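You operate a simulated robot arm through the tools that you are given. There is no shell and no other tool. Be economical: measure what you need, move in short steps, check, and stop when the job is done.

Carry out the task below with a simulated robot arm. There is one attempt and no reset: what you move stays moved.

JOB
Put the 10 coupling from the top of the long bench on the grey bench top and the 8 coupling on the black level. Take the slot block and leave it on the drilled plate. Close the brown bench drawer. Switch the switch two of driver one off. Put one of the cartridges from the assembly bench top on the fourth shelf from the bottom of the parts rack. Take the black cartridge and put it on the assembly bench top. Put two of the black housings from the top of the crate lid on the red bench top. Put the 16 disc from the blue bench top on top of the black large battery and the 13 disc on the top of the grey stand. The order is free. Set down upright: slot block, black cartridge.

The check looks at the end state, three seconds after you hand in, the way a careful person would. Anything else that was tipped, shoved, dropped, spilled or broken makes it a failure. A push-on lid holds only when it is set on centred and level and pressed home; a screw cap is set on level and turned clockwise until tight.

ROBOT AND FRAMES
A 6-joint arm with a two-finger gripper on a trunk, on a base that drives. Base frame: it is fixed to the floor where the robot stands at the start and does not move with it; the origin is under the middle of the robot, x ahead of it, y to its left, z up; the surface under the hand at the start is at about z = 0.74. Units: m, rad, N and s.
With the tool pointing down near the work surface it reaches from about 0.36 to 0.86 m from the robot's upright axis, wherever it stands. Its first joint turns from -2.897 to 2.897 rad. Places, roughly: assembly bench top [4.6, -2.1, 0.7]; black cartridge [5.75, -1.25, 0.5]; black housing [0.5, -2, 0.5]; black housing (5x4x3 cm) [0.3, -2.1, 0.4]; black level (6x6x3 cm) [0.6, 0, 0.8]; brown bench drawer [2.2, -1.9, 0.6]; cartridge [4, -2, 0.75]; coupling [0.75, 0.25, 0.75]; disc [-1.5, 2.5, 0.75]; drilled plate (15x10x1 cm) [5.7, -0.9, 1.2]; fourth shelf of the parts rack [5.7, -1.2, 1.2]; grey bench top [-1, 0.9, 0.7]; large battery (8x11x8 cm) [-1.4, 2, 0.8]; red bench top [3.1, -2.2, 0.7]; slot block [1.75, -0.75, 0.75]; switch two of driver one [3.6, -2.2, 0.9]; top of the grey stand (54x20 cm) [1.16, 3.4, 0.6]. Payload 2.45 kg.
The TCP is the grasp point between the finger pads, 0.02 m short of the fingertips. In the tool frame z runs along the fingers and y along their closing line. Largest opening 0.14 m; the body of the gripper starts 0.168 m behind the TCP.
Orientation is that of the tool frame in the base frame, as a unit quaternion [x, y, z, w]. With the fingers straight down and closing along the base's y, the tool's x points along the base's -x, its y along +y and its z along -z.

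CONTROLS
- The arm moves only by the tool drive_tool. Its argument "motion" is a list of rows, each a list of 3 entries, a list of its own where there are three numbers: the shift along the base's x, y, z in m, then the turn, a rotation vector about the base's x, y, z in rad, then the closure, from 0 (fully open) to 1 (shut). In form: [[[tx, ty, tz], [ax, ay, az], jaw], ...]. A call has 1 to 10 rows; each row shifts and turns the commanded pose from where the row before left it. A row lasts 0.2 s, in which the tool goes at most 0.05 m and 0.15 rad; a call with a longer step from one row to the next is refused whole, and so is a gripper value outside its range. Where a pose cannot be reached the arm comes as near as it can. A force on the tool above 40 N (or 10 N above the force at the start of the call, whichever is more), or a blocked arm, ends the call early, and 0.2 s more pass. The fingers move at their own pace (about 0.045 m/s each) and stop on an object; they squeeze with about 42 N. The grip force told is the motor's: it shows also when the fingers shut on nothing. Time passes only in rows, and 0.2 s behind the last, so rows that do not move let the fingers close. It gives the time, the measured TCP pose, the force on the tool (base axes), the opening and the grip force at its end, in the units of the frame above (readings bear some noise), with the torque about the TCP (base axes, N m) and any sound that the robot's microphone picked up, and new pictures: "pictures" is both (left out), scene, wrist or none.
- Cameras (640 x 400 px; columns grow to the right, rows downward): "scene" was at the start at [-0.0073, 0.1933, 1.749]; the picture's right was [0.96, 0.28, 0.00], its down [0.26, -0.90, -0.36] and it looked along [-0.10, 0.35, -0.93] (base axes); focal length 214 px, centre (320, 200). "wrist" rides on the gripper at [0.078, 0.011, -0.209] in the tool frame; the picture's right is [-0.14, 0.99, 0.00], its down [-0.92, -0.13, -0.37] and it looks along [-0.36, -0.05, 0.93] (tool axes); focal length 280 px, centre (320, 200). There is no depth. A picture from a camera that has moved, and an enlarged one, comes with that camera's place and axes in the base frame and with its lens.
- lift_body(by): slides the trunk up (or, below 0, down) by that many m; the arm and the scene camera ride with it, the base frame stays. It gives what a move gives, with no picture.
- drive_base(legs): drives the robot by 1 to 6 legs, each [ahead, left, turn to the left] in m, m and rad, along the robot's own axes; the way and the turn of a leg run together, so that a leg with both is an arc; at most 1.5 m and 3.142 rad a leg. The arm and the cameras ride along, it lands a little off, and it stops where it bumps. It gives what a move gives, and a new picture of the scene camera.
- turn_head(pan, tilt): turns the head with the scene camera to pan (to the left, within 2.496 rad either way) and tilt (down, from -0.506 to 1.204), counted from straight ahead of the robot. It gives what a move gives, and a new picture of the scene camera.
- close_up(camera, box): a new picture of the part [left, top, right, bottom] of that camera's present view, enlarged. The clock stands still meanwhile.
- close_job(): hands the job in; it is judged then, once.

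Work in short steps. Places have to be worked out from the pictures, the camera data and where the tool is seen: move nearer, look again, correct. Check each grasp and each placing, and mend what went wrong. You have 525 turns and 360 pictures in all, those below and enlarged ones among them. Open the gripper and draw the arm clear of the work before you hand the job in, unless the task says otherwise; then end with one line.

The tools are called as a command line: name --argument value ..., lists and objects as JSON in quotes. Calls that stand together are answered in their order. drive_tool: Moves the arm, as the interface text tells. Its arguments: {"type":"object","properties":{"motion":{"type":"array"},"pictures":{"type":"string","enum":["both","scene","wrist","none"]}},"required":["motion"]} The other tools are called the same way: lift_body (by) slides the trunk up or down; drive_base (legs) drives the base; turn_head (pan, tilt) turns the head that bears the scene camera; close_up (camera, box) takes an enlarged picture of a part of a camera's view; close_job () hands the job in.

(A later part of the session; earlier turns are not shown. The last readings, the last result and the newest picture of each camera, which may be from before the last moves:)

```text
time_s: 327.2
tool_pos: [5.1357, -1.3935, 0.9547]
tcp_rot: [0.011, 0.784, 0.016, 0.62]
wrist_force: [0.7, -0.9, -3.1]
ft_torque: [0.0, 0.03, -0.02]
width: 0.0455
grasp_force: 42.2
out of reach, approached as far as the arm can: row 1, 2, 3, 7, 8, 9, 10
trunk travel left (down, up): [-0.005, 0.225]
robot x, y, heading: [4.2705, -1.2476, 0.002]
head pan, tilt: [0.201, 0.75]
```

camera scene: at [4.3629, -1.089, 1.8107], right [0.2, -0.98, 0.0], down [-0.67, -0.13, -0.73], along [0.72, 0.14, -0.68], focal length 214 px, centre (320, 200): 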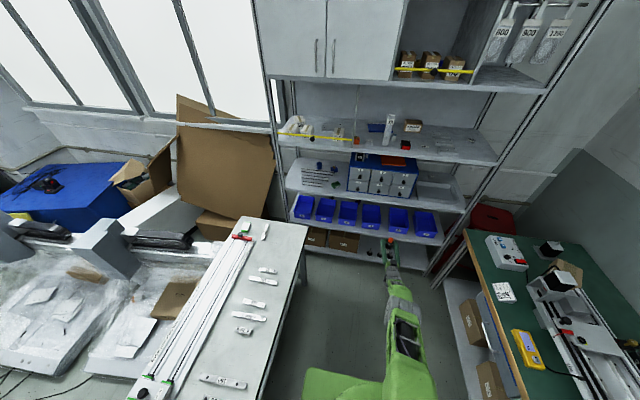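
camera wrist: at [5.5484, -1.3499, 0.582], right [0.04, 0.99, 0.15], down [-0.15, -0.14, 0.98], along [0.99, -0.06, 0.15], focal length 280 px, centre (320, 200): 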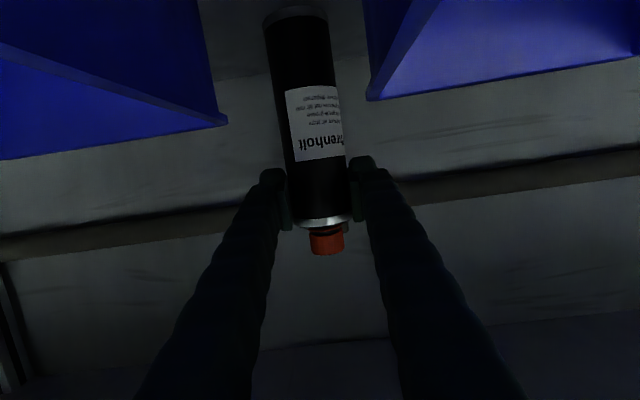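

Reach limit here is ≈0.87 m. Plan: raise the trunk fully, go to about (4.6, −1.3), turn clockwise to −2.2 rad and place at the freed spot (3.975, −1.915) diagonally.

lift_body --by 0.22

drive_base --legs '[[0.33, -0.05, 0], [0, 0, -1.1], [0, 0, -1.1]]'

turn_head --pan 0.2 --tilt 0.9

close_up --camera "wrist" --box '[0, 0, 640, 400]'

```text
time_s: 329.5
tool_pos: [5.1369, -1.3953, 1.174]
tcp_rot: [0.012, 0.784, 0.016, 0.62]
wrist_force: [0.0, 0.7, -4.0]
ft_torque: [0.0, -0.03, 0.0]
width: 0.0455
grasp_force: 42.1
trunk travel left (down, up): [-0.225, 0.005]
robot x, y, heading: [4.274, -1.2435, -0.005]
head pan, tilt: [0.201, 0.75]
```

```text
time_s: 331.6
tool_pos: [5.4382, -1.4462, 1.1691]
tcp_rot: [0.014, 0.788, 0.017, 0.615]
wrist_force: [-1.2, 0.2, -3.6]
ft_torque: [-0.03, -0.02, -0.03]
width: 0.045
grasp_force: 42.0
trunk travel left (down, up): [-0.225, 0.005]
robot x, y, heading: [4.5771, -1.2889, -0.002]
head pan, tilt: [0.201, 0.75]
stopped in leg 1: the force on the tool passed its limit at 62 N (the readings are from after the stop); the commanded pose is now the measured one
camera scene: at [4.6697, -1.1365, 1.9806], right [0.19, -0.98, 0.0], down [-0.67, -0.13, -0.73], along [0.72, 0.14, -0.68], focal length 214 px, centre (320, 200)
```

scene: 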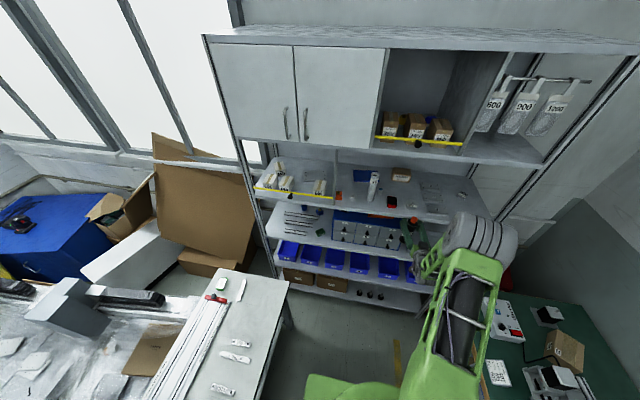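

```text
time_s: 332.3
tool_pos: [5.439, -1.4447, 1.169]
tcp_rot: [0.013, 0.787, 0.017, 0.616]
wrist_force: [0.0, 1.0, -3.3]
ft_torque: [0.02, 0.0, 0.03]
width: 0.0453
grasp_force: 42.5
trunk travel left (down, up): [-0.225, 0.005]
robot x, y, heading: [4.5792, -1.294, -0.004]
head pan, tilt: [0.201, 0.901]
camera scene: at [4.6624, -1.138, 1.9688], right [0.19, -0.98, 0.0], down [-0.77, -0.15, -0.62], along [0.61, 0.12, -0.78], focal length 214 px, centre (320, 200)
```

scene: 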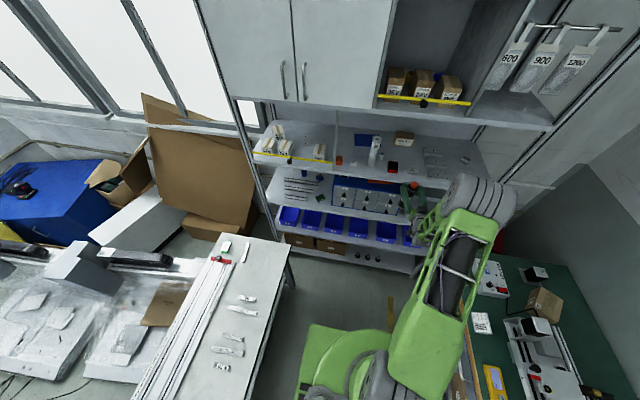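

```text
1.00 times, centred on (320, 200) of wrist (not enlarged: the box is as wide or as high as the picture)
camera zoom: at [5.2182, -1.432, 1.1441], right [0.04, 0.98, 0.18], down [-0.14, -0.17, 0.98], along [0.99, -0.06, 0.13], focal length 280 px, centre (320, 200)
```

zoom: 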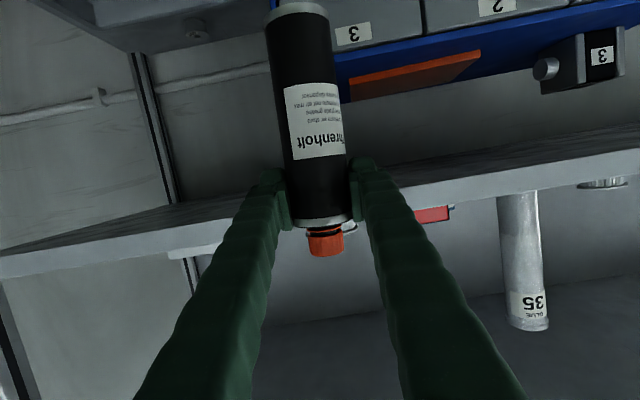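

The cartridge's top touched shelf 4's front edge. Back off 5 cm and check the grip and the shelf.

drive_base --legs '[[-0.06, 0, 0]]'

close_up --camera "scene" --box '[240, 110, 480, 260]'

```text
time_s: 333.2
tool_pos: [5.378, -1.4453, 1.1718]
tcp_rot: [0.013, 0.786, 0.017, 0.617]
wrist_force: [-0.9, -0.3, -3.7]
ft_torque: [0.0, 0.01, 0.0]
width: 0.0449
grasp_force: 42.4
trunk travel left (down, up): [-0.225, 0.005]
robot x, y, heading: [4.5201, -1.2922, -0.005]
head pan, tilt: [0.201, 0.901]
camera scene: at [4.6003, -1.1377, 1.9689], right [0.19, -0.98, 0.0], down [-0.77, -0.15, -0.62], along [0.61, 0.12, -0.78], focal length 214 px, centre (320, 200)
```

scene: 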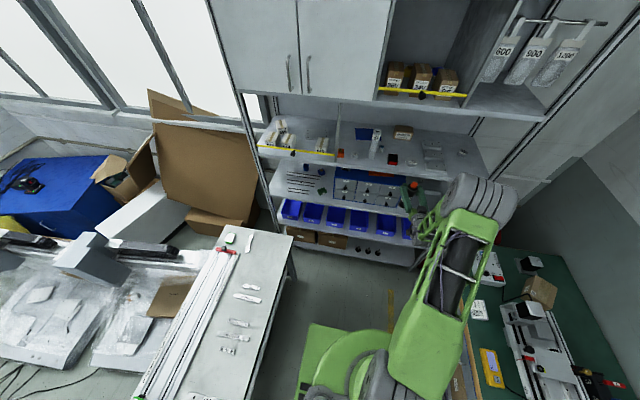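

```text
2.67 times, centred on (360, 185) of scene
camera zoom: at [4.6003, -1.1377, 1.9689], right [0.19, -0.98, 0.0], down [-0.77, -0.15, -0.62], along [0.61, 0.12, -0.78], focal length 572 px, centre (213, 240)
```

zoom: 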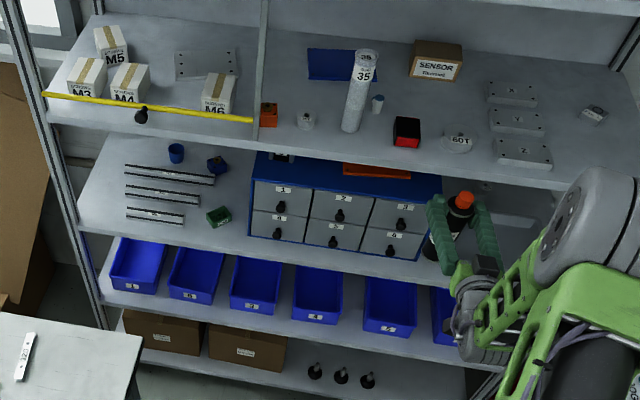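

All in order. Rotate clockwise toward the assembly bench.

drive_base --legs '[[0, 0, -1.1], [0, 0, -1.09]]'

turn_head --pan 0.35 --tilt 0.8

close_up --camera "wrist" --box '[0, 0, 640, 400]'

```text
time_s: 339.1
tool_pos: [3.8965, -1.9048, 1.1685]
tcp_rot: [0.705, 0.349, -0.541, 0.298]
wrist_force: [-0.2, 0.2, -3.9]
ft_torque: [0.01, -0.03, 0.01]
width: 0.0451
grasp_force: 42.1
trunk travel left (down, up): [-0.225, 0.005]
robot x, y, heading: [4.5167, -1.2892, -2.192]
head pan, tilt: [0.201, 0.901]
camera scene: at [4.5935, -1.4509, 1.9688], right [-0.91, 0.41, 0.0], down [0.32, 0.72, -0.62], along [-0.25, -0.57, -0.78], focal length 214 px, centre (320, 200)
```

scene: 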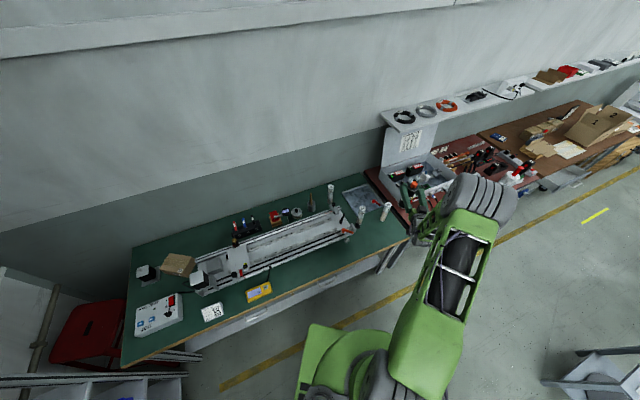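

```text
time_s: 339.9
tool_pos: [3.897, -1.9042, 1.1693]
tcp_rot: [0.705, 0.349, -0.541, 0.297]
wrist_force: [0.2, -0.3, -4.2]
ft_torque: [-0.03, 0.01, 0.02]
width: 0.0448
grasp_force: 42.8
trunk travel left (down, up): [-0.225, 0.005]
robot x, y, heading: [4.5211, -1.2929, -2.192]
head pan, tilt: [0.351, 0.799]
camera scene: at [4.603, -1.46, 1.9767], right [-0.96, 0.27, 0.0], down [0.19, 0.69, -0.7], along [-0.19, -0.67, -0.72], focal length 214 px, centre (320, 200)
```

scene: 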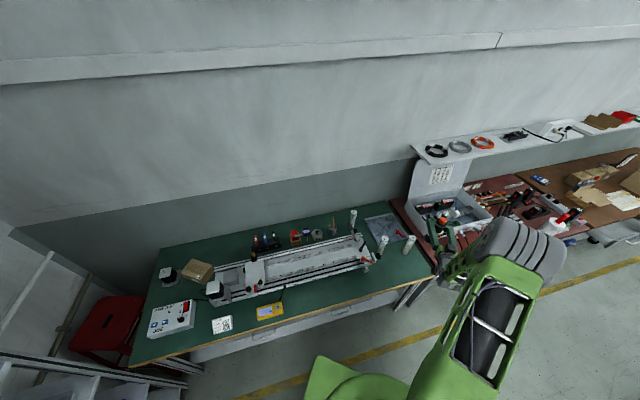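

```text
1.00 times, centred on (320, 200) of wrist (not enlarged: the box is as wide or as high as the picture)
camera zoom: at [4.0349, -1.7302, 1.1441], right [0.78, -0.6, 0.18], down [-0.06, 0.21, 0.98], along [-0.62, -0.77, 0.13], focal length 280 px, centre (320, 200)
```

zoom: 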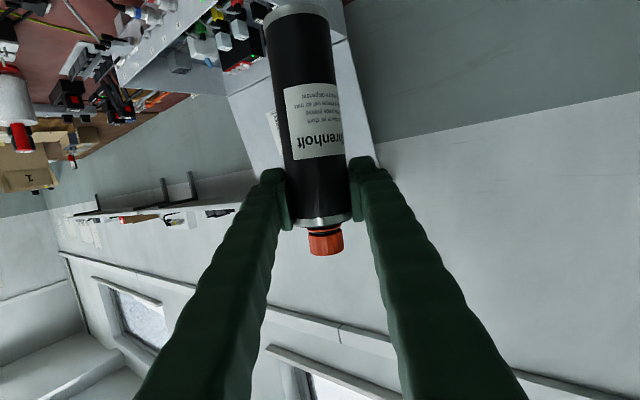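

close_up --camera "scene" --box '[390, 195, 490, 285]'

```text
4.44 times, centred on (440, 240) of scene
camera zoom: at [4.603, -1.46, 1.9767], right [-0.96, 0.27, 0.0], down [0.19, 0.69, -0.7], along [-0.19, -0.67, -0.72], focal length 953 px, centre (-213, 22)
```

zoom: 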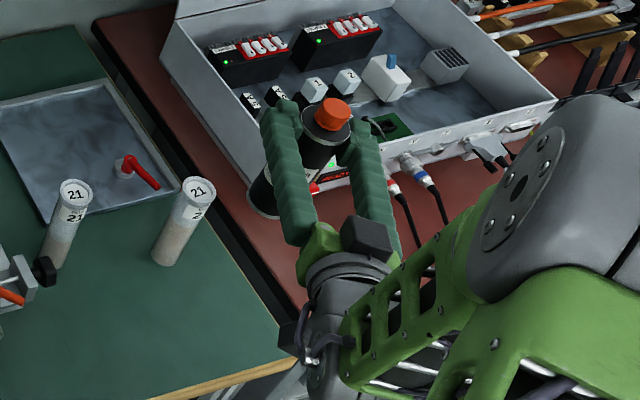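

The tube leans ≈0.05 rad sideways; correct the roll, reposition over the free green spot, and lower the trunk.

drive_base --legs '[[-0.06, 0.08, 0]]'

drive_tool --motion '[[[-0.011, -0.016, 0], [0.032, 0.04, 0], 1], [[0, 0, 0], [0, 0, 0], 1]]' --pictures "wrist"

close_up --camera "scene" --box '[380, 195, 480, 285]'

```text
time_s: 341.2
tool_pos: [3.9966, -1.9033, 1.1698]
tcp_rot: [0.705, 0.35, -0.541, 0.298]
wrist_force: [-0.3, 0.4, -4.9]
ft_torque: [0.04, -0.04, -0.07]
width: 0.0452
grasp_force: 42.2
trunk travel left (down, up): [-0.225, 0.005]
robot x, y, heading: [4.6185, -1.2868, -2.193]
head pan, tilt: [0.351, 0.799]
camera scene: at [4.7038, -1.4578, 1.9766], right [-0.96, 0.27, 0.0], down [0.19, 0.69, -0.7], along [-0.19, -0.67, -0.72], focal length 214 px, centre (320, 200)
```

scene: 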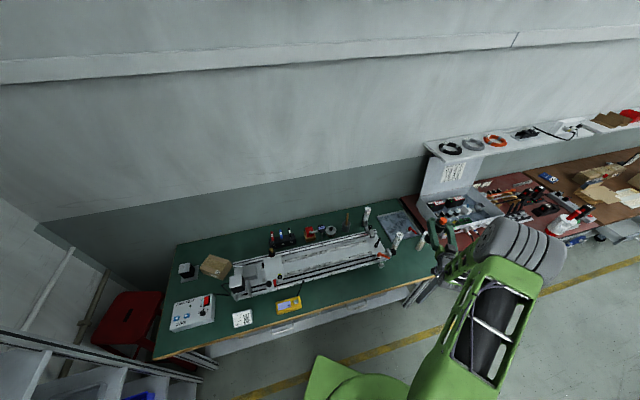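

```text
time_s: 341.8
tool_pos: [3.974, -1.9192, 1.1737]
tcp_rot: [0.702, 0.362, -0.541, 0.288]
wrist_force: [-1.0, -0.2, -4.4]
ft_torque: [0.0, -0.02, 0.02]
width: 0.045
grasp_force: 42.0
out of reach, approached as far as the arm can: row 1
trunk travel left (down, up): [-0.225, 0.005]
robot x, y, heading: [4.6194, -1.2904, -2.193]
head pan, tilt: [0.351, 0.799]
camera wrist: at [4.1105, -1.7425, 1.1498], right [0.79, -0.59, 0.14], down [-0.04, 0.19, 0.98], along [-0.61, -0.78, 0.12], focal length 280 px, centre (320, 200)
```

wrist: 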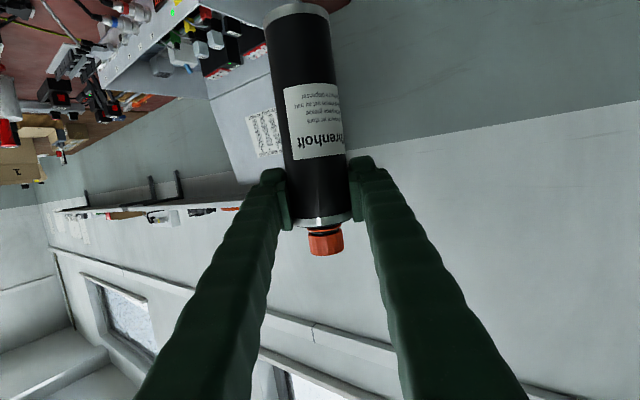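

```text
4.44 times, centred on (430, 240) of scene
camera zoom: at [4.7027, -1.4577, 1.9767], right [-0.96, 0.27, 0.0], down [0.19, 0.69, -0.7], along [-0.19, -0.67, -0.72], focal length 953 px, centre (-169, 22)
```

zoom: 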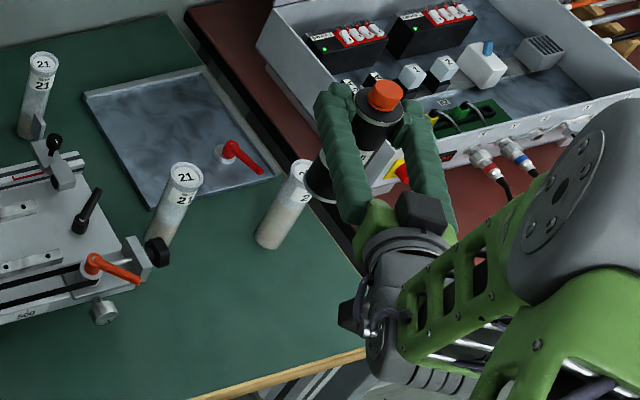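

Lower the trunk.

lift_body --by -0.22

drive_tool --motion '[[[-0.006, -0.008, -0.02], [0, 0, 0], 1], [[-0.006, -0.008, -0.02], [0, 0, 0], 1], [[0, 0, 0], [0, 0, 0], 1]]' --pictures "wrist"

```text
time_s: 344.1
tool_pos: [3.9741, -1.919, 0.9538]
tcp_rot: [0.701, 0.362, -0.542, 0.288]
wrist_force: [0.5, -0.9, -4.3]
ft_torque: [-0.01, 0.07, 0.01]
width: 0.0448
grasp_force: 41.8
trunk travel left (down, up): [-0.005, 0.225]
robot x, y, heading: [4.6161, -1.2888, -2.193]
head pan, tilt: [0.351, 0.799]
```

```text
time_s: 344.9
tool_pos: [3.9617, -1.9352, 0.9147]
tcp_rot: [0.701, 0.363, -0.541, 0.289]
wrist_force: [-0.2, -0.3, -3.7]
ft_torque: [0.01, 0.02, -0.01]
width: 0.0453
grasp_force: 41.7
trunk travel left (down, up): [-0.005, 0.225]
robot x, y, heading: [4.6165, -1.2912, -2.195]
head pan, tilt: [0.351, 0.799]
camera wrist: at [4.0977, -1.7585, 0.8907], right [0.79, -0.59, 0.15], down [-0.04, 0.19, 0.98], along [-0.61, -0.78, 0.12], focal length 280 px, centre (320, 200)
```

wrist: 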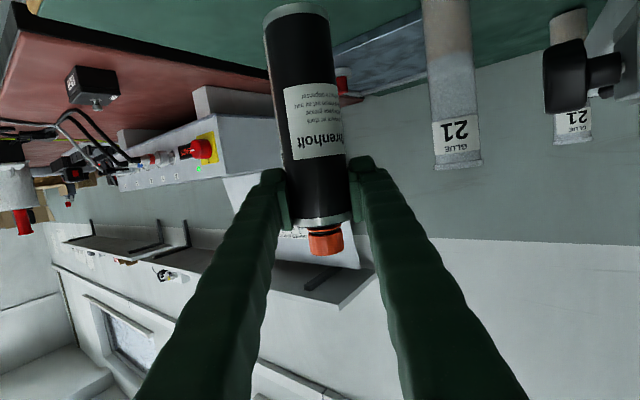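

close_up --camera "scene" --box '[360, 210, 460, 300]'

```text
4.44 times, centred on (410, 255) of scene
camera zoom: at [4.7025, -1.458, 1.7567], right [-0.96, 0.27, 0.0], down [0.19, 0.69, -0.7], along [-0.19, -0.67, -0.72], focal length 953 px, centre (-80, -44)
```

zoom: 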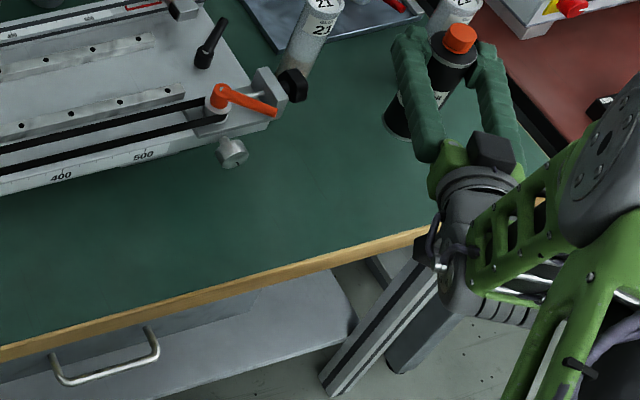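

Near vertical. Lower to contact.

drive_tool --motion '[[[0, 0, -0.02], [0, 0, 0], 1], [[0, 0, -0.012], [0, 0, 0], 1], [[0, 0, -0.004], [0, 0, 0], 1], [[0, 0, -0.003], [0, 0, 0], 1], [[0, 0, -0.003], [0, 0, 0], 1], [[0, 0, -0.003], [0, 0, 0], 1], [[0, 0, 0], [0, 0, 0], 1]]' --pictures "wrist"

```text
time_s: 346.6
tool_pos: [3.9599, -1.935, 0.8731]
tcp_rot: [0.702, 0.362, -0.539, 0.293]
wrist_force: [0.0, -0.2, 6.0]
ft_torque: [0.14, 0.18, -0.01]
width: 0.0447
grasp_force: 42.3
trunk travel left (down, up): [-0.005, 0.225]
robot x, y, heading: [4.6185, -1.2873, -2.194]
head pan, tilt: [0.351, 0.799]
camera wrist: at [4.0963, -1.7583, 0.8476], right [0.79, -0.59, 0.15], down [-0.05, 0.19, 0.98], along [-0.61, -0.79, 0.13], focal length 280 px, centre (320, 200)
```

wrist: 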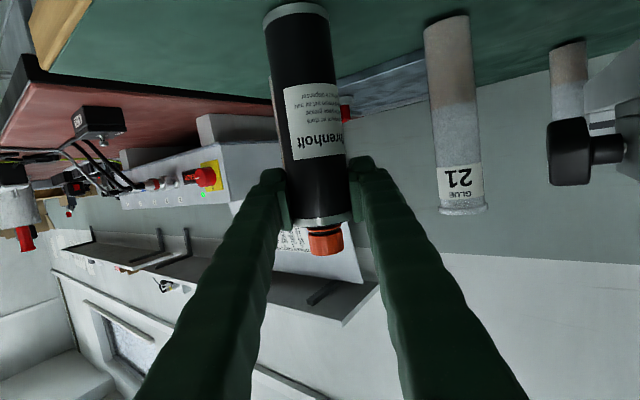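

Contact begins; press 3 mm more to seat it, then release.

drive_tool --motion '[[[0, 0, -0.003], [0, 0, 0], 1], [[0, 0, 0], [0, 0, 0], 1], [[0, 0, 0.0], [0, 0, 0], 0.66], [[0, 0, 0], [0, 0, 0], 0.62], [[0, 0, 0], [0, 0, 0], 0.56], [[0, 0, 0], [0, 0, 0], 0.5], [[0, 0, 0], [0, 0, 0], 0.5]]' --pictures "wrist"

```text
time_s: 348.1
tool_pos: [3.9598, -1.936, 0.8662]
tcp_rot: [0.703, 0.36, -0.539, 0.292]
wrist_force: [-0.1, -0.3, -0.4]
ft_torque: [0.03, -0.02, 0.0]
width: 0.0702
grasp_force: 0.1
trunk travel left (down, up): [-0.005, 0.225]
robot x, y, heading: [4.6222, -1.2891, -2.193]
head pan, tilt: [0.351, 0.799]
camera wrist: at [4.096, -1.7581, 0.8431], right [0.79, -0.59, 0.15], down [-0.05, 0.19, 0.98], along [-0.61, -0.79, 0.12], focal length 280 px, centre (320, 200)
```

wrist: 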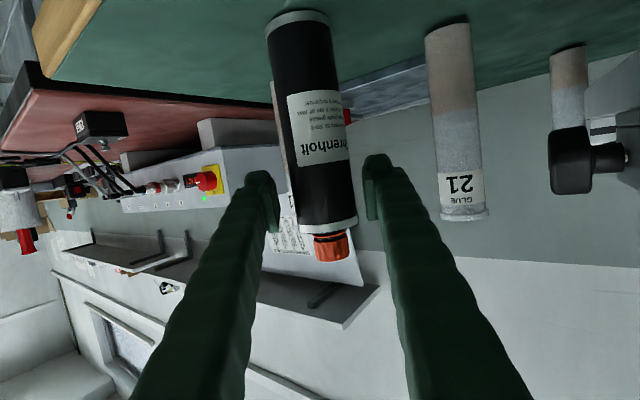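

It stands. Back out straight.

drive_base --legs '[[-0.25, 0, 0]]'

close_up --camera "scene" --box '[340, 150, 500, 270]'

```text
time_s: 350.0
tool_pos: [4.1046, -1.7702, 0.8673]
tcp_rot: [0.7, 0.366, -0.537, 0.297]
wrist_force: [0.0, 0.2, 0.4]
ft_torque: [-0.03, 0.0, 0.03]
width: 0.0701
grasp_force: 0.0
trunk travel left (down, up): [-0.005, 0.225]
robot x, y, heading: [4.7554, -1.119, -2.184]
head pan, tilt: [0.351, 0.799]
stopped in leg 1: the robot was blocked; the commanded pose is now the measured one
camera scene: at [4.841, -1.2846, 1.7568], right [-0.97, 0.26, 0.0], down [0.19, 0.69, -0.7], along [-0.18, -0.67, -0.72], focal length 214 px, centre (320, 200)
```

scene: 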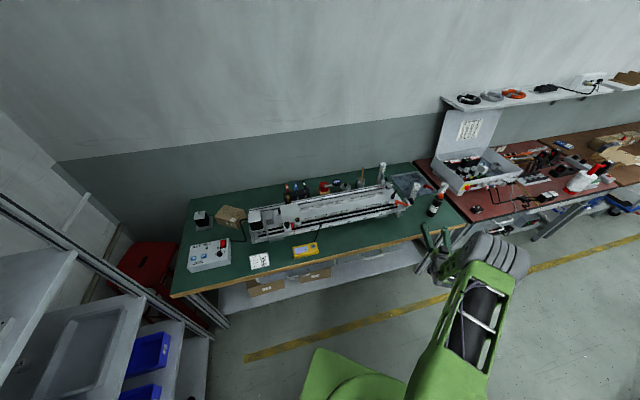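

```text
3.33 times, centred on (420, 210) of scene
camera zoom: at [4.841, -1.2846, 1.7568], right [-0.97, 0.26, 0.0], down [0.19, 0.69, -0.7], along [-0.18, -0.67, -0.72], focal length 715 px, centre (-13, 167)
```

zoom: 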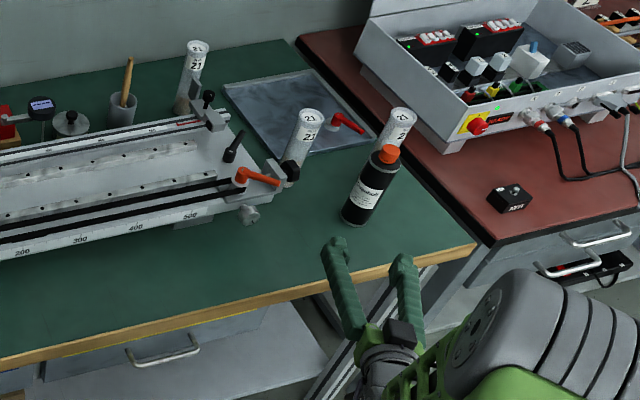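

Black cartridge stands upright; the base bumped the table behind (stopped). Move off it, turn to −y and look back at that table.

drive_base --legs '[[0.12, 0, 0], [0, 0, 0.614]]'

turn_head --pan 2.3 --tilt 0.7

```text
time_s: 351.8
tool_pos: [4.0896, -1.9173, 0.8662]
tcp_rot: [0.688, 0.388, -0.525, 0.316]
wrist_force: [-9.6, 4.3, -1.1]
ft_torque: [0.02, 0.02, -0.14]
width: 0.0631
grasp_force: 0.1
trunk travel left (down, up): [-0.005, 0.225]
robot x, y, heading: [4.685, -1.2196, -2.083]
head pan, tilt: [0.351, 0.799]
stopped in leg 2: the force on the tool passed its limit at 60 N (the readings are from after the stop); the commanded pose is now the measured one
camera scene: at [4.7879, -1.3717, 1.7568], right [-0.99, 0.16, 0.0], down [0.12, 0.71, -0.7], along [-0.11, -0.69, -0.72], focal length 214 px, centre (320, 200)
```

scene: 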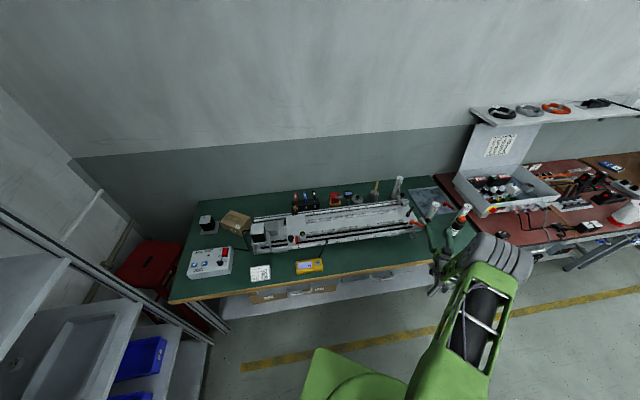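

```text
time_s: 353.7
tool_pos: [4.0922, -1.9197, 0.8657]
tcp_rot: [0.687, 0.39, -0.524, 0.318]
wrist_force: [-13.8, 11.8, 2.5]
ft_torque: [-0.01, -0.08, 0.06]
width: 0.0583
grasp_force: 0.0
trunk travel left (down, up): [-0.005, 0.225]
robot x, y, heading: [4.6868, -1.2176, -2.081]
head pan, tilt: [2.3, 0.7]
camera scene: at [4.8838, -1.273, 1.7652], right [0.21, -0.98, 0.0], down [-0.63, -0.14, -0.77], along [0.75, 0.16, -0.64], focal length 214 px, centre (320, 200)
```

scene: 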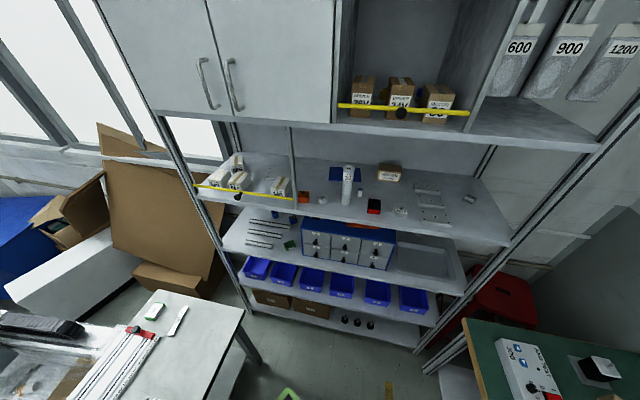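

The tool hit something while turning. Look with the wrist camera.

close_up --camera "wrist" --box '[0, 0, 640, 400]'

turn_head --pan 0.2 --tilt 0.85

close_up --camera "scene" --box '[380, 160, 500, 290]'

```text
1.00 times, centred on (320, 200) of wrist (not enlarged: the box is as wide or as high as the picture)
camera zoom: at [4.2128, -1.7315, 0.8432], right [0.84, -0.52, 0.16], down [-0.07, 0.19, 0.98], along [-0.54, -0.83, 0.12], focal length 280 px, centre (320, 200)
```

zoom: 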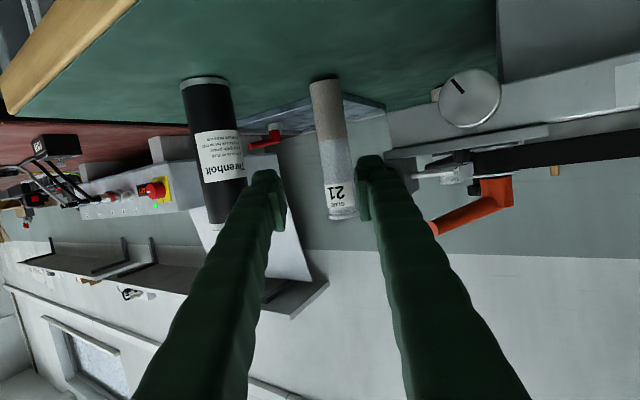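

```text
time_s: 355.7
tool_pos: [4.0916, -1.9201, 0.8667]
tcp_rot: [0.688, 0.389, -0.524, 0.317]
wrist_force: [-15.6, 10.7, 1.4]
ft_torque: [0.01, -0.02, -0.01]
width: 0.0579
grasp_force: 0.0
trunk travel left (down, up): [-0.005, 0.225]
robot x, y, heading: [4.6895, -1.2169, -2.085]
head pan, tilt: [0.201, 0.85]
camera scene: at [4.7767, -1.3657, 1.7529], right [-0.95, 0.31, 0.0], down [0.23, 0.71, -0.66], along [-0.2, -0.63, -0.75], focal length 214 px, centre (320, 200)
```

scene: 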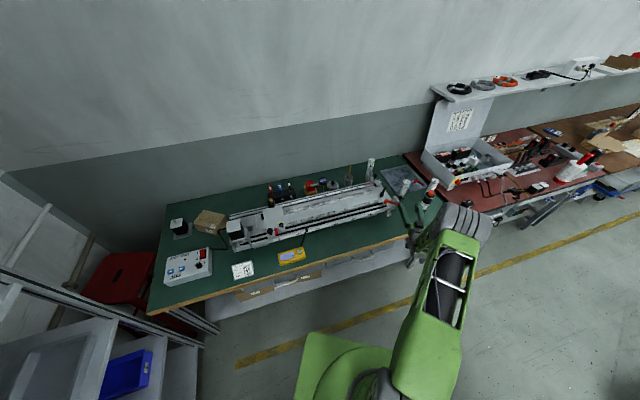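

```text
3.08 times, centred on (440, 225) of scene
camera zoom: at [4.7767, -1.3657, 1.7529], right [-0.95, 0.31, 0.0], down [0.23, 0.71, -0.66], along [-0.2, -0.63, -0.75], focal length 660 px, centre (-49, 123)
```

zoom: 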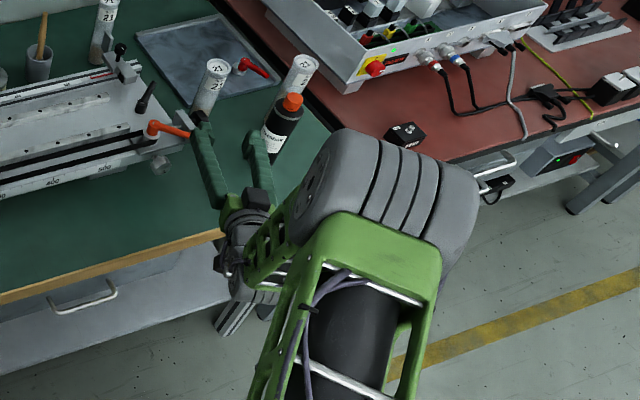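

Only the machine's end knob is touched; tubes all upright. Slide away (−x, +y) with the base.

drive_base --legs '[[-0.037, -0.056, 0]]'

drive_tool --motion '[[[0, 0, 0.04], [0, 0, 0], 0.5], [[0, 0, 0.04], [0, 0, 0], 0.5], [[0, 0, 0.04], [0, 0, 0], 0.5], [[0, 0, 0.04], [0, 0, 0], 0.5], [[0, 0, 0.04], [0, 0, 0], 0.5]]' --pictures "none"

close_up --camera "scene" --box '[360, 150, 500, 260]'

```text
time_s: 356.9
tool_pos: [4.0634, -1.8619, 0.8665]
tcp_rot: [0.687, 0.39, -0.525, 0.317]
wrist_force: [0.3, 0.0, 0.2]
ft_torque: [-0.01, 0.01, 0.01]
width: 0.0701
grasp_force: 0.0
trunk travel left (down, up): [-0.005, 0.225]
robot x, y, heading: [4.6568, -1.1564, -2.085]
head pan, tilt: [0.201, 0.85]
camera scene: at [4.7474, -1.3068, 1.7527], right [-0.95, 0.31, 0.0], down [0.23, 0.71, -0.66], along [-0.2, -0.63, -0.75], focal length 214 px, centre (320, 200)
```

scene: 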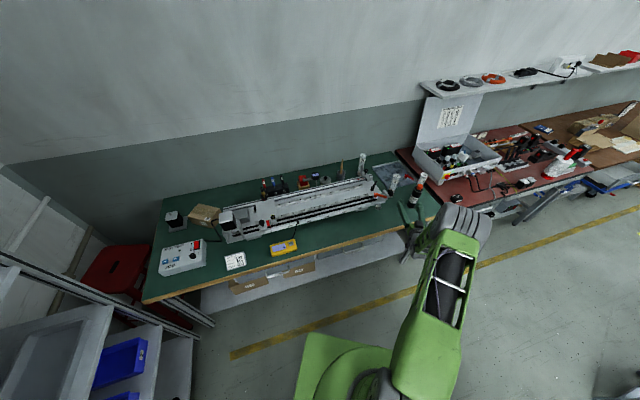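

```text
time_s: 358.1
tool_pos: [4.0634, -1.8603, 1.0652]
tcp_rot: [0.688, 0.39, -0.523, 0.316]
wrist_force: [-0.2, 0.6, 0.9]
ft_torque: [-0.02, -0.02, 0.03]
width: 0.0698
grasp_force: 0.0
trunk travel left (down, up): [-0.005, 0.225]
robot x, y, heading: [4.6568, -1.1511, -2.082]
head pan, tilt: [0.201, 0.85]
```

```text
3.64 times, centred on (430, 205) of scene
camera zoom: at [4.7479, -1.3067, 1.7527], right [-0.95, 0.31, 0.0], down [0.23, 0.71, -0.66], along [-0.2, -0.63, -0.75], focal length 780 px, centre (-80, 182)
```

zoom: 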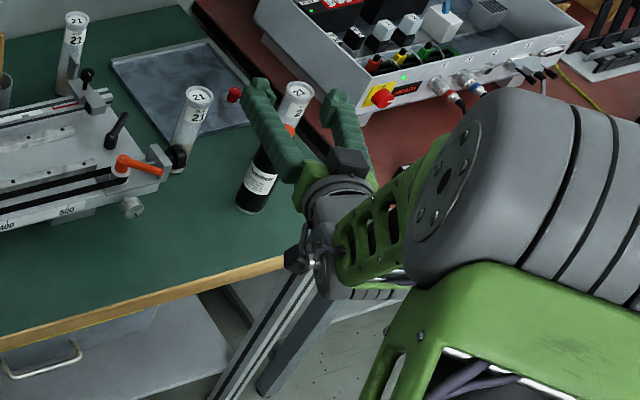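

All intact. Now bring the tool back to vertical while pulling it in.

drive_tool --motion '[[[0.01, 0.015, 0.01], [0.118, -0.078, 0], 0.5], [[0.01, 0.015, 0.01], [0.118, -0.078, 0], 0.5], [[0.01, 0.015, 0], [0.118, -0.078, 0], 0.5], [[0.01, 0.015, 0], [0.118, -0.078, 0], 0.5], [[0.01, 0.015, 0], [0.118, -0.078, 0], 0.5], [[0.01, 0.015, 0], [0.118, -0.078, 0], 0.5], [[0.01, 0.015, 0], [0.118, -0.078, 0], 0.5], [[0.01, 0.015, 0], [0.118, -0.078, 0], 0.5], [[0.01, 0.015, 0], [0.118, -0.078, 0], 0.5], [[0.02, 0.03, 0], [0.05, -0.033, 0], 0.5]]' --pictures "none"

drive_base --legs '[[0, 0, 0.51], [0, -1.2, 0]]'

```text
time_s: 360.3
tool_pos: [4.1744, -1.6944, 1.087]
tcp_rot: [0.883, 0.468, 0.024, 0.026]
wrist_force: [0.7, -1.2, -0.9]
ft_torque: [0.02, 0.01, 0.01]
width: 0.0701
grasp_force: 0.0
trunk travel left (down, up): [-0.005, 0.225]
robot x, y, heading: [4.6553, -1.1536, -2.086]
head pan, tilt: [0.201, 0.85]
```

```text
time_s: 372.6
tool_pos: [3.2868, -1.8604, 1.0854]
tcp_rot: [0.736, 0.676, 0.03, 0.022]
wrist_force: [0.1, -1.2, 0.2]
ft_torque: [0.0, 0.0, 0.0]
width: 0.0703
grasp_force: 0.1
trunk travel left (down, up): [-0.005, 0.225]
robot x, y, heading: [3.4485, -1.1512, -1.579]
head pan, tilt: [0.201, 0.85]
camera scene: at [3.5988, -1.2407, 1.7527], right [-0.98, -0.19, 0.0], down [-0.15, 0.74, -0.66], along [0.13, -0.65, -0.75], focal length 214 px, centre (320, 200)
```

scene: 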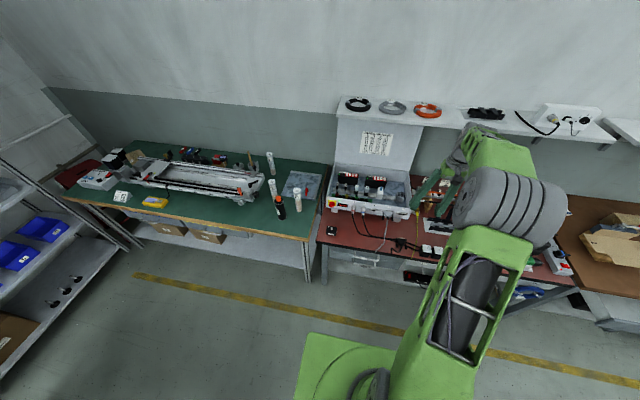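

Retract the tool toward the robot, then drive to the drawer (x≈2.2).

drive_tool --motion '[[[0.03, 0.035, 0], [0, 0, 0.03], 0.5], [[0.03, 0.035, 0], [0, 0, 0.03], 0.5], [[0.03, 0.035, 0], [0, 0, 0.02], 0.5], [[0.03, 0.035, 0], [0, 0, 0], 0.5], [[0.02, 0.04, 0], [0, 0, 0], 0.5], [[0, 0.04, 0], [0, 0, 0], 0.5]]' --pictures "none"

drive_base --legs '[[0, -1.15, 0]]'

turn_head --pan 0.0 --tilt 0.9

```text
time_s: 374.0
tool_pos: [3.4276, -1.639, 1.0863]
tcp_rot: [0.708, 0.705, 0.03, 0.02]
wrist_force: [-0.5, -0.5, -0.3]
ft_torque: [-0.02, 0.01, 0.01]
width: 0.0702
grasp_force: 0.1
trunk travel left (down, up): [-0.005, 0.225]
robot x, y, heading: [3.446, -1.1532, -1.573]
head pan, tilt: [0.201, 0.85]
```

```text
time_s: 384.5
tool_pos: [2.2711, -1.6397, 1.0875]
tcp_rot: [0.705, 0.709, 0.031, 0.02]
wrist_force: [0.1, 0.5, -0.8]
ft_torque: [-0.03, 0.02, 0.01]
width: 0.0698
grasp_force: 0.1
trunk travel left (down, up): [-0.005, 0.225]
robot x, y, heading: [2.2839, -1.1522, -1.568]
head pan, tilt: [0.201, 0.85]
camera scene: at [2.439, -1.2392, 1.7527], right [-0.98, -0.2, 0.0], down [-0.15, 0.74, -0.66], along [0.13, -0.65, -0.75], focal length 214 px, centre (320, 200)
```

scene: 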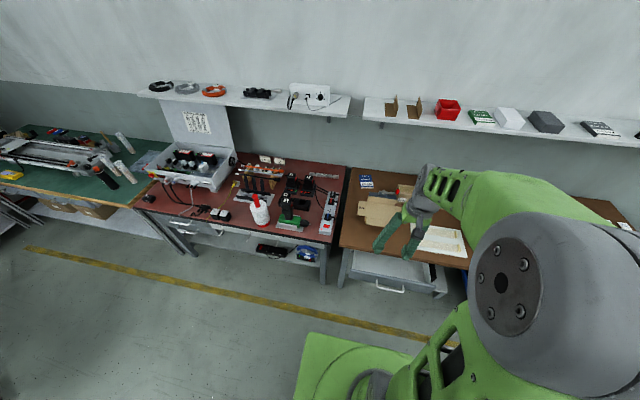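

```text
time_s: 385.2
tool_pos: [2.2698, -1.6402, 1.0859]
tcp_rot: [0.705, 0.708, 0.031, 0.02]
wrist_force: [-0.1, 0.5, -0.4]
ft_torque: [0.0, 0.0, -0.02]
width: 0.0699
grasp_force: 0.1
trunk travel left (down, up): [-0.005, 0.225]
robot x, y, heading: [2.2847, -1.1508, -1.565]
head pan, tilt: [0.0, 0.901]
camera scene: at [2.4235, -1.2381, 1.7488], right [-1.0, -0.01, 0.0], down [0.0, 0.78, -0.62], along [0.0, -0.62, -0.78], focal length 214 px, centre (320, 200)
```

scene: 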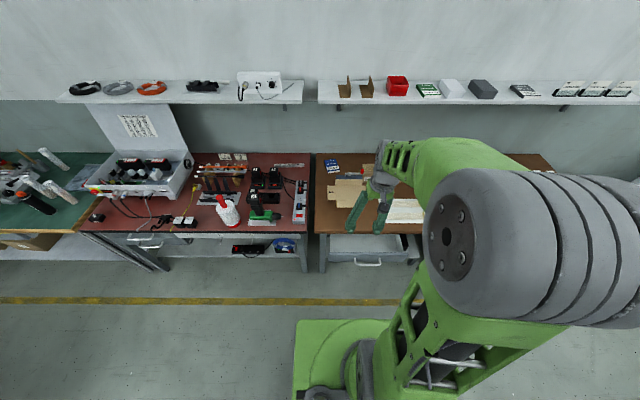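

close_up --camera "scene" --box '[300, 180, 460, 290]'

close_up --camera "wrist" --box '[0, 0, 640, 400]'

```text
3.64 times, centred on (380, 235) of scene
camera zoom: at [2.4235, -1.2381, 1.7488], right [-1.0, -0.01, 0.0], down [0.0, 0.78, -0.62], along [0.0, -0.62, -0.78], focal length 780 px, centre (102, 73)
```

zoom: 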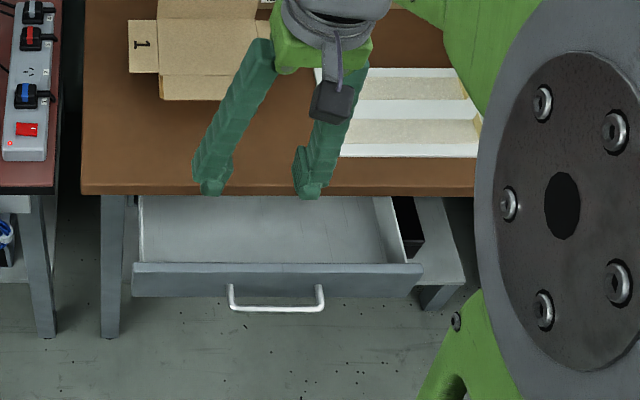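

```text
1.00 times, centred on (320, 200) of wrist (not enlarged: the box is as wide or as high as the picture)
camera zoom: at [2.2671, -1.5645, 1.2973], right [0.99, -0.13, 0.07], down [-0.15, -0.93, 0.34], along [0.02, -0.35, -0.94], focal length 280 px, centre (320, 200)
```

zoom: 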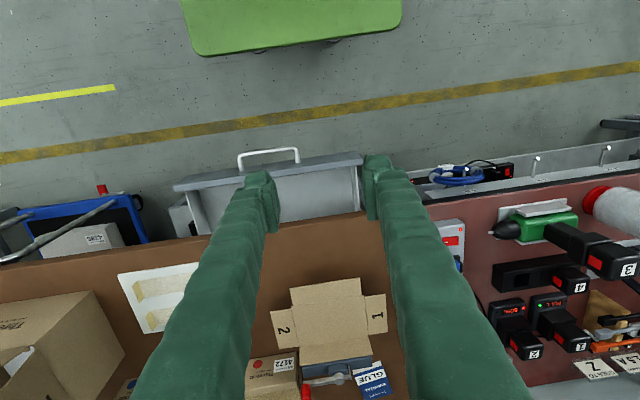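

The drawer is open ~10 cm; its handle is near (2.155, −1.66, 0.67). Align in x, close the fingers and lower them in front of the handle.

drive_base --legs '[[0, -0.115, 0]]'

drive_tool --motion '[[[0, 0.04, 0], [-0.04, 0, 0], 1], [[0, 0.045, 0], [-0.03, 0, 0], 1], [[0, 0, -0.045], [0, 0, 0], 1], [[0, 0, -0.045], [0, 0, 0], 1], [[0, 0, -0.045], [0, 0, 0], 1], [[0, 0, -0.045], [0, 0, 0], 1], [[0, 0, -0.045], [0, 0, 0], 1], [[0, 0, -0.045], [0, 0, 0], 1]]' --pictures "wrist"

```text
time_s: 386.9
tool_pos: [2.1574, -1.6415, 1.0855]
tcp_rot: [0.704, 0.709, 0.03, 0.019]
wrist_force: [0.2, 0.0, 0.0]
ft_torque: [0.02, -0.04, 0.0]
width: 0.0701
grasp_force: 0.1
trunk travel left (down, up): [-0.005, 0.225]
robot x, y, heading: [2.171, -1.1509, -1.563]
head pan, tilt: [0.0, 0.901]
camera scene: at [2.309, -1.2386, 1.7488], right [-1.0, -0.01, 0.0], down [0.0, 0.78, -0.62], along [0.0, -0.62, -0.78], focal length 214 px, centre (320, 200)
```

scene: 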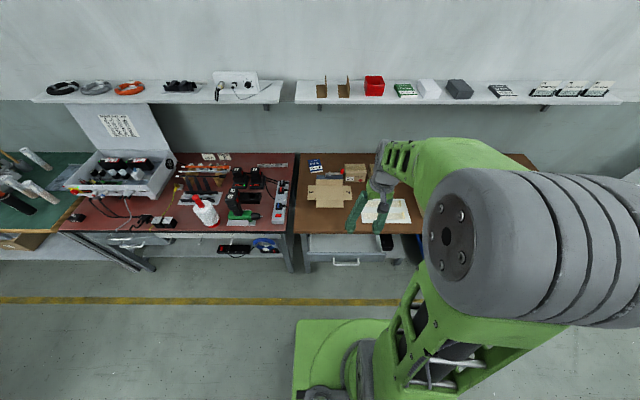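

```text
time_s: 388.7
tool_pos: [2.1567, -1.5518, 0.8204]
tcp_rot: [0.672, 0.739, 0.008, 0.041]
wrist_force: [-0.2, -0.6, 0.2]
ft_torque: [0.14, 0.03, 0.0]
width: 0.0
grasp_force: 29.1
out of reach, approached as far as the arm can: row 8
trunk travel left (down, up): [-0.005, 0.225]
robot x, y, heading: [2.1673, -1.1535, -1.564]
head pan, tilt: [0.0, 0.901]
camera wrist: at [2.147, -1.464, 1.0263], right [1.0, -0.04, 0.07], down [-0.07, -0.91, 0.4], along [0.05, -0.41, -0.91], focal length 280 px, centre (320, 200)
```

wrist: 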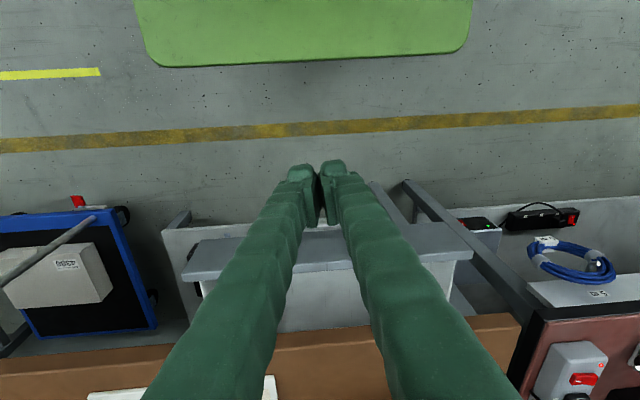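

Too close-in for that height. Check what's behind before backing up.

turn_head --pan -2.4 --tilt 0.8

```text
time_s: 390.9
tool_pos: [2.1576, -1.5536, 0.8208]
tcp_rot: [0.673, 0.739, 0.009, 0.041]
wrist_force: [0.3, -0.3, 0.0]
ft_torque: [-0.03, 0.0, 0.0]
width: 0.0
grasp_force: 29.4
trunk travel left (down, up): [-0.005, 0.225]
robot x, y, heading: [2.1742, -1.1541, -1.562]
head pan, tilt: [-2.4, 0.799]
camera scene: at [2.2541, -1.104, 1.7567], right [0.73, 0.68, 0.0], down [0.49, -0.53, -0.7], along [-0.47, 0.51, -0.72], focal length 214 px, centre (320, 200)
```

scene: 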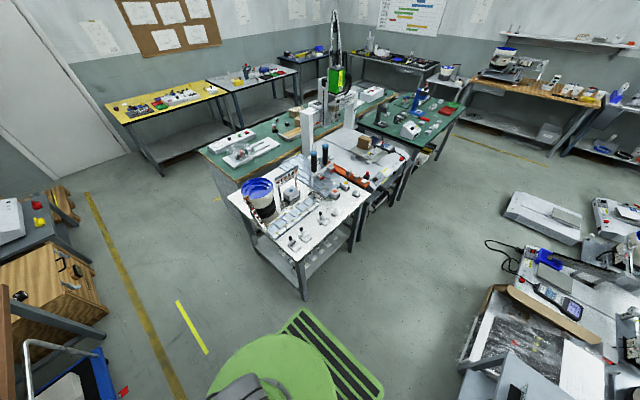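

Free behind. Back up 0.14 m and lower the fingers in front of the handle.

drive_base --legs '[[-0.14, 0, 0]]'

drive_tool --motion '[[[0, -0.045, 0], [0, 0, 0], 1], [[0, -0.045, 0], [0, 0, 0], 1], [[0, -0.02, -0.03], [0, 0, 0], 1], [[0, 0, -0.045], [0, 0, 0], 1], [[0, 0, -0.045], [0, 0, 0], 1], [[0, 0, -0.035], [0, 0, 0], 1]]' --pictures "wrist"

turn_head --pan 0.0 --tilt 0.9

close_up --camera "scene" --box '[280, 190, 440, 300]'

```text
time_s: 392.2
tool_pos: [2.1569, -1.4182, 0.8219]
tcp_rot: [0.703, 0.709, 0.006, 0.044]
wrist_force: [0.3, 0.8, -1.3]
ft_torque: [-0.05, -0.03, 0.0]
width: 0.0
grasp_force: 29.1
trunk travel left (down, up): [-0.005, 0.225]
robot x, y, heading: [2.1686, -1.0124, -1.568]
head pan, tilt: [-2.4, 0.799]
camera scene: at [2.2534, -0.9649, 1.7567], right [0.73, 0.68, 0.0], down [0.49, -0.53, -0.7], along [-0.47, 0.51, -0.72], focal length 214 px, centre (320, 200)
```

scene: 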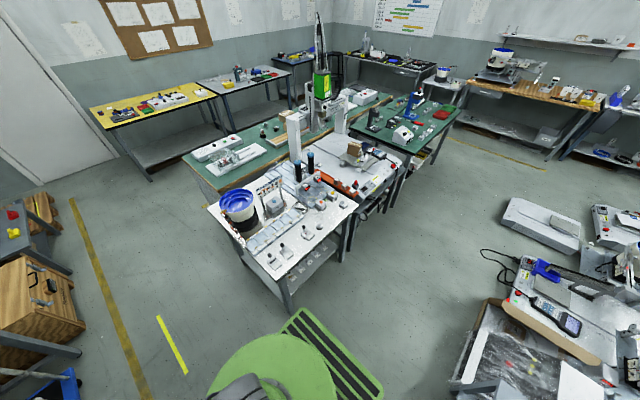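

```text
time_s: 393.6
tool_pos: [2.1571, -1.5294, 0.6667]
tcp_rot: [0.701, 0.712, 0.006, 0.045]
wrist_force: [0.4, -0.5, -0.4]
ft_torque: [0.04, 0.02, 0.03]
width: 0.0
grasp_force: 29.3
trunk travel left (down, up): [-0.005, 0.225]
robot x, y, heading: [2.1666, -1.0189, -1.565]
head pan, tilt: [-2.4, 0.799]
camera wrist: at [2.1524, -1.438, 0.8711], right [0.99, -0.12, 0.08], down [-0.14, -0.9, 0.41], along [0.02, -0.41, -0.91], focal length 280 px, centre (320, 200)
```

wrist: 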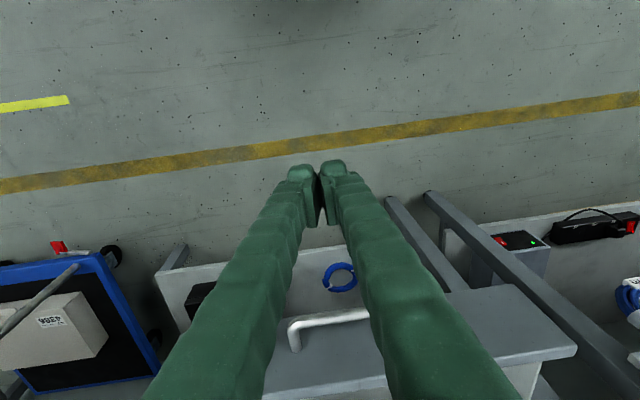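

```text
time_s: 395.8
tool_pos: [2.1577, -1.5288, 0.6675]
tcp_rot: [0.7, 0.712, 0.006, 0.044]
wrist_force: [-0.3, 0.0, -0.5]
ft_torque: [0.02, 0.05, 0.0]
width: 0.0002
grasp_force: 29.4
trunk travel left (down, up): [-0.005, 0.225]
robot x, y, heading: [2.1705, -1.0129, -1.569]
head pan, tilt: [0.0, 0.901]
camera scene: at [2.3085, -1.1004, 1.7488], right [-1.0, 0.0, 0.0], down [0.0, 0.78, -0.62], along [0.0, -0.62, -0.78], focal length 214 px, centre (320, 200)
```

scene: 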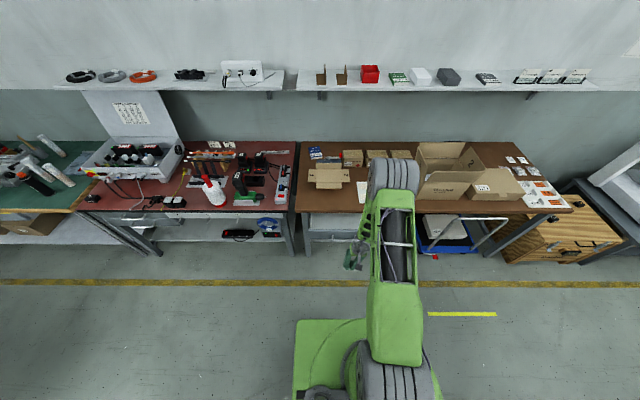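

```text
3.64 times, centred on (360, 245) of scene
camera zoom: at [2.3085, -1.1004, 1.7488], right [-1.0, 0.0, 0.0], down [0.0, 0.78, -0.62], along [0.0, -0.62, -0.78], focal length 780 px, centre (174, 36)
```

zoom: 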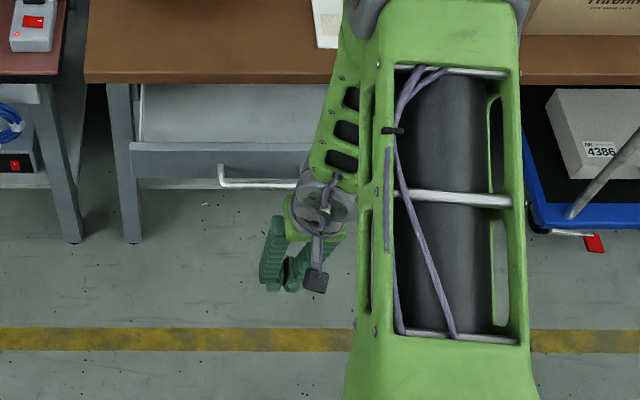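

Handle bar is at about (2.15, −1.67, 0.66), level with the fingers. Lower slightly and push in −y.

drive_tool --motion '[[[0, -0.04, -0.012], [0, 0, 0], 1], [[0, -0.04, 0], [0, 0, 0], 1], [[0, -0.03, 0], [0, 0, 0], 1], [[0, -0.025, 0], [0, 0, 0], 1], [[0, -0.02, 0], [0, 0, 0], 1], [[0, -0.02, 0], [0, 0, 0], 1], [[0, -0.02, 0], [0, 0, 0], 1]]' --pictures "wrist"

```text
time_s: 397.4
tool_pos: [2.1564, -1.7243, 0.6552]
tcp_rot: [0.704, 0.709, 0.006, 0.044]
wrist_force: [0.0, -0.5, -0.5]
ft_torque: [0.05, 0.02, -0.01]
width: 0.0
grasp_force: 29.1
trunk travel left (down, up): [-0.005, 0.225]
robot x, y, heading: [2.1696, -1.0143, -1.564]
head pan, tilt: [0.0, 0.901]
camera wrist: at [2.1528, -1.6339, 0.8589], right [0.99, -0.13, 0.08], down [-0.15, -0.9, 0.41], along [0.02, -0.42, -0.91], focal length 280 px, centre (320, 200)
```

wrist: 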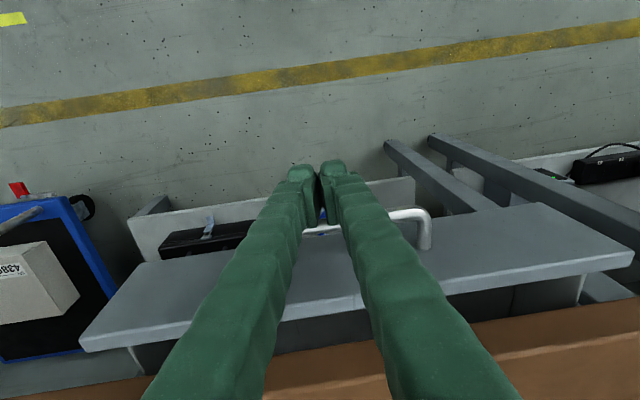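

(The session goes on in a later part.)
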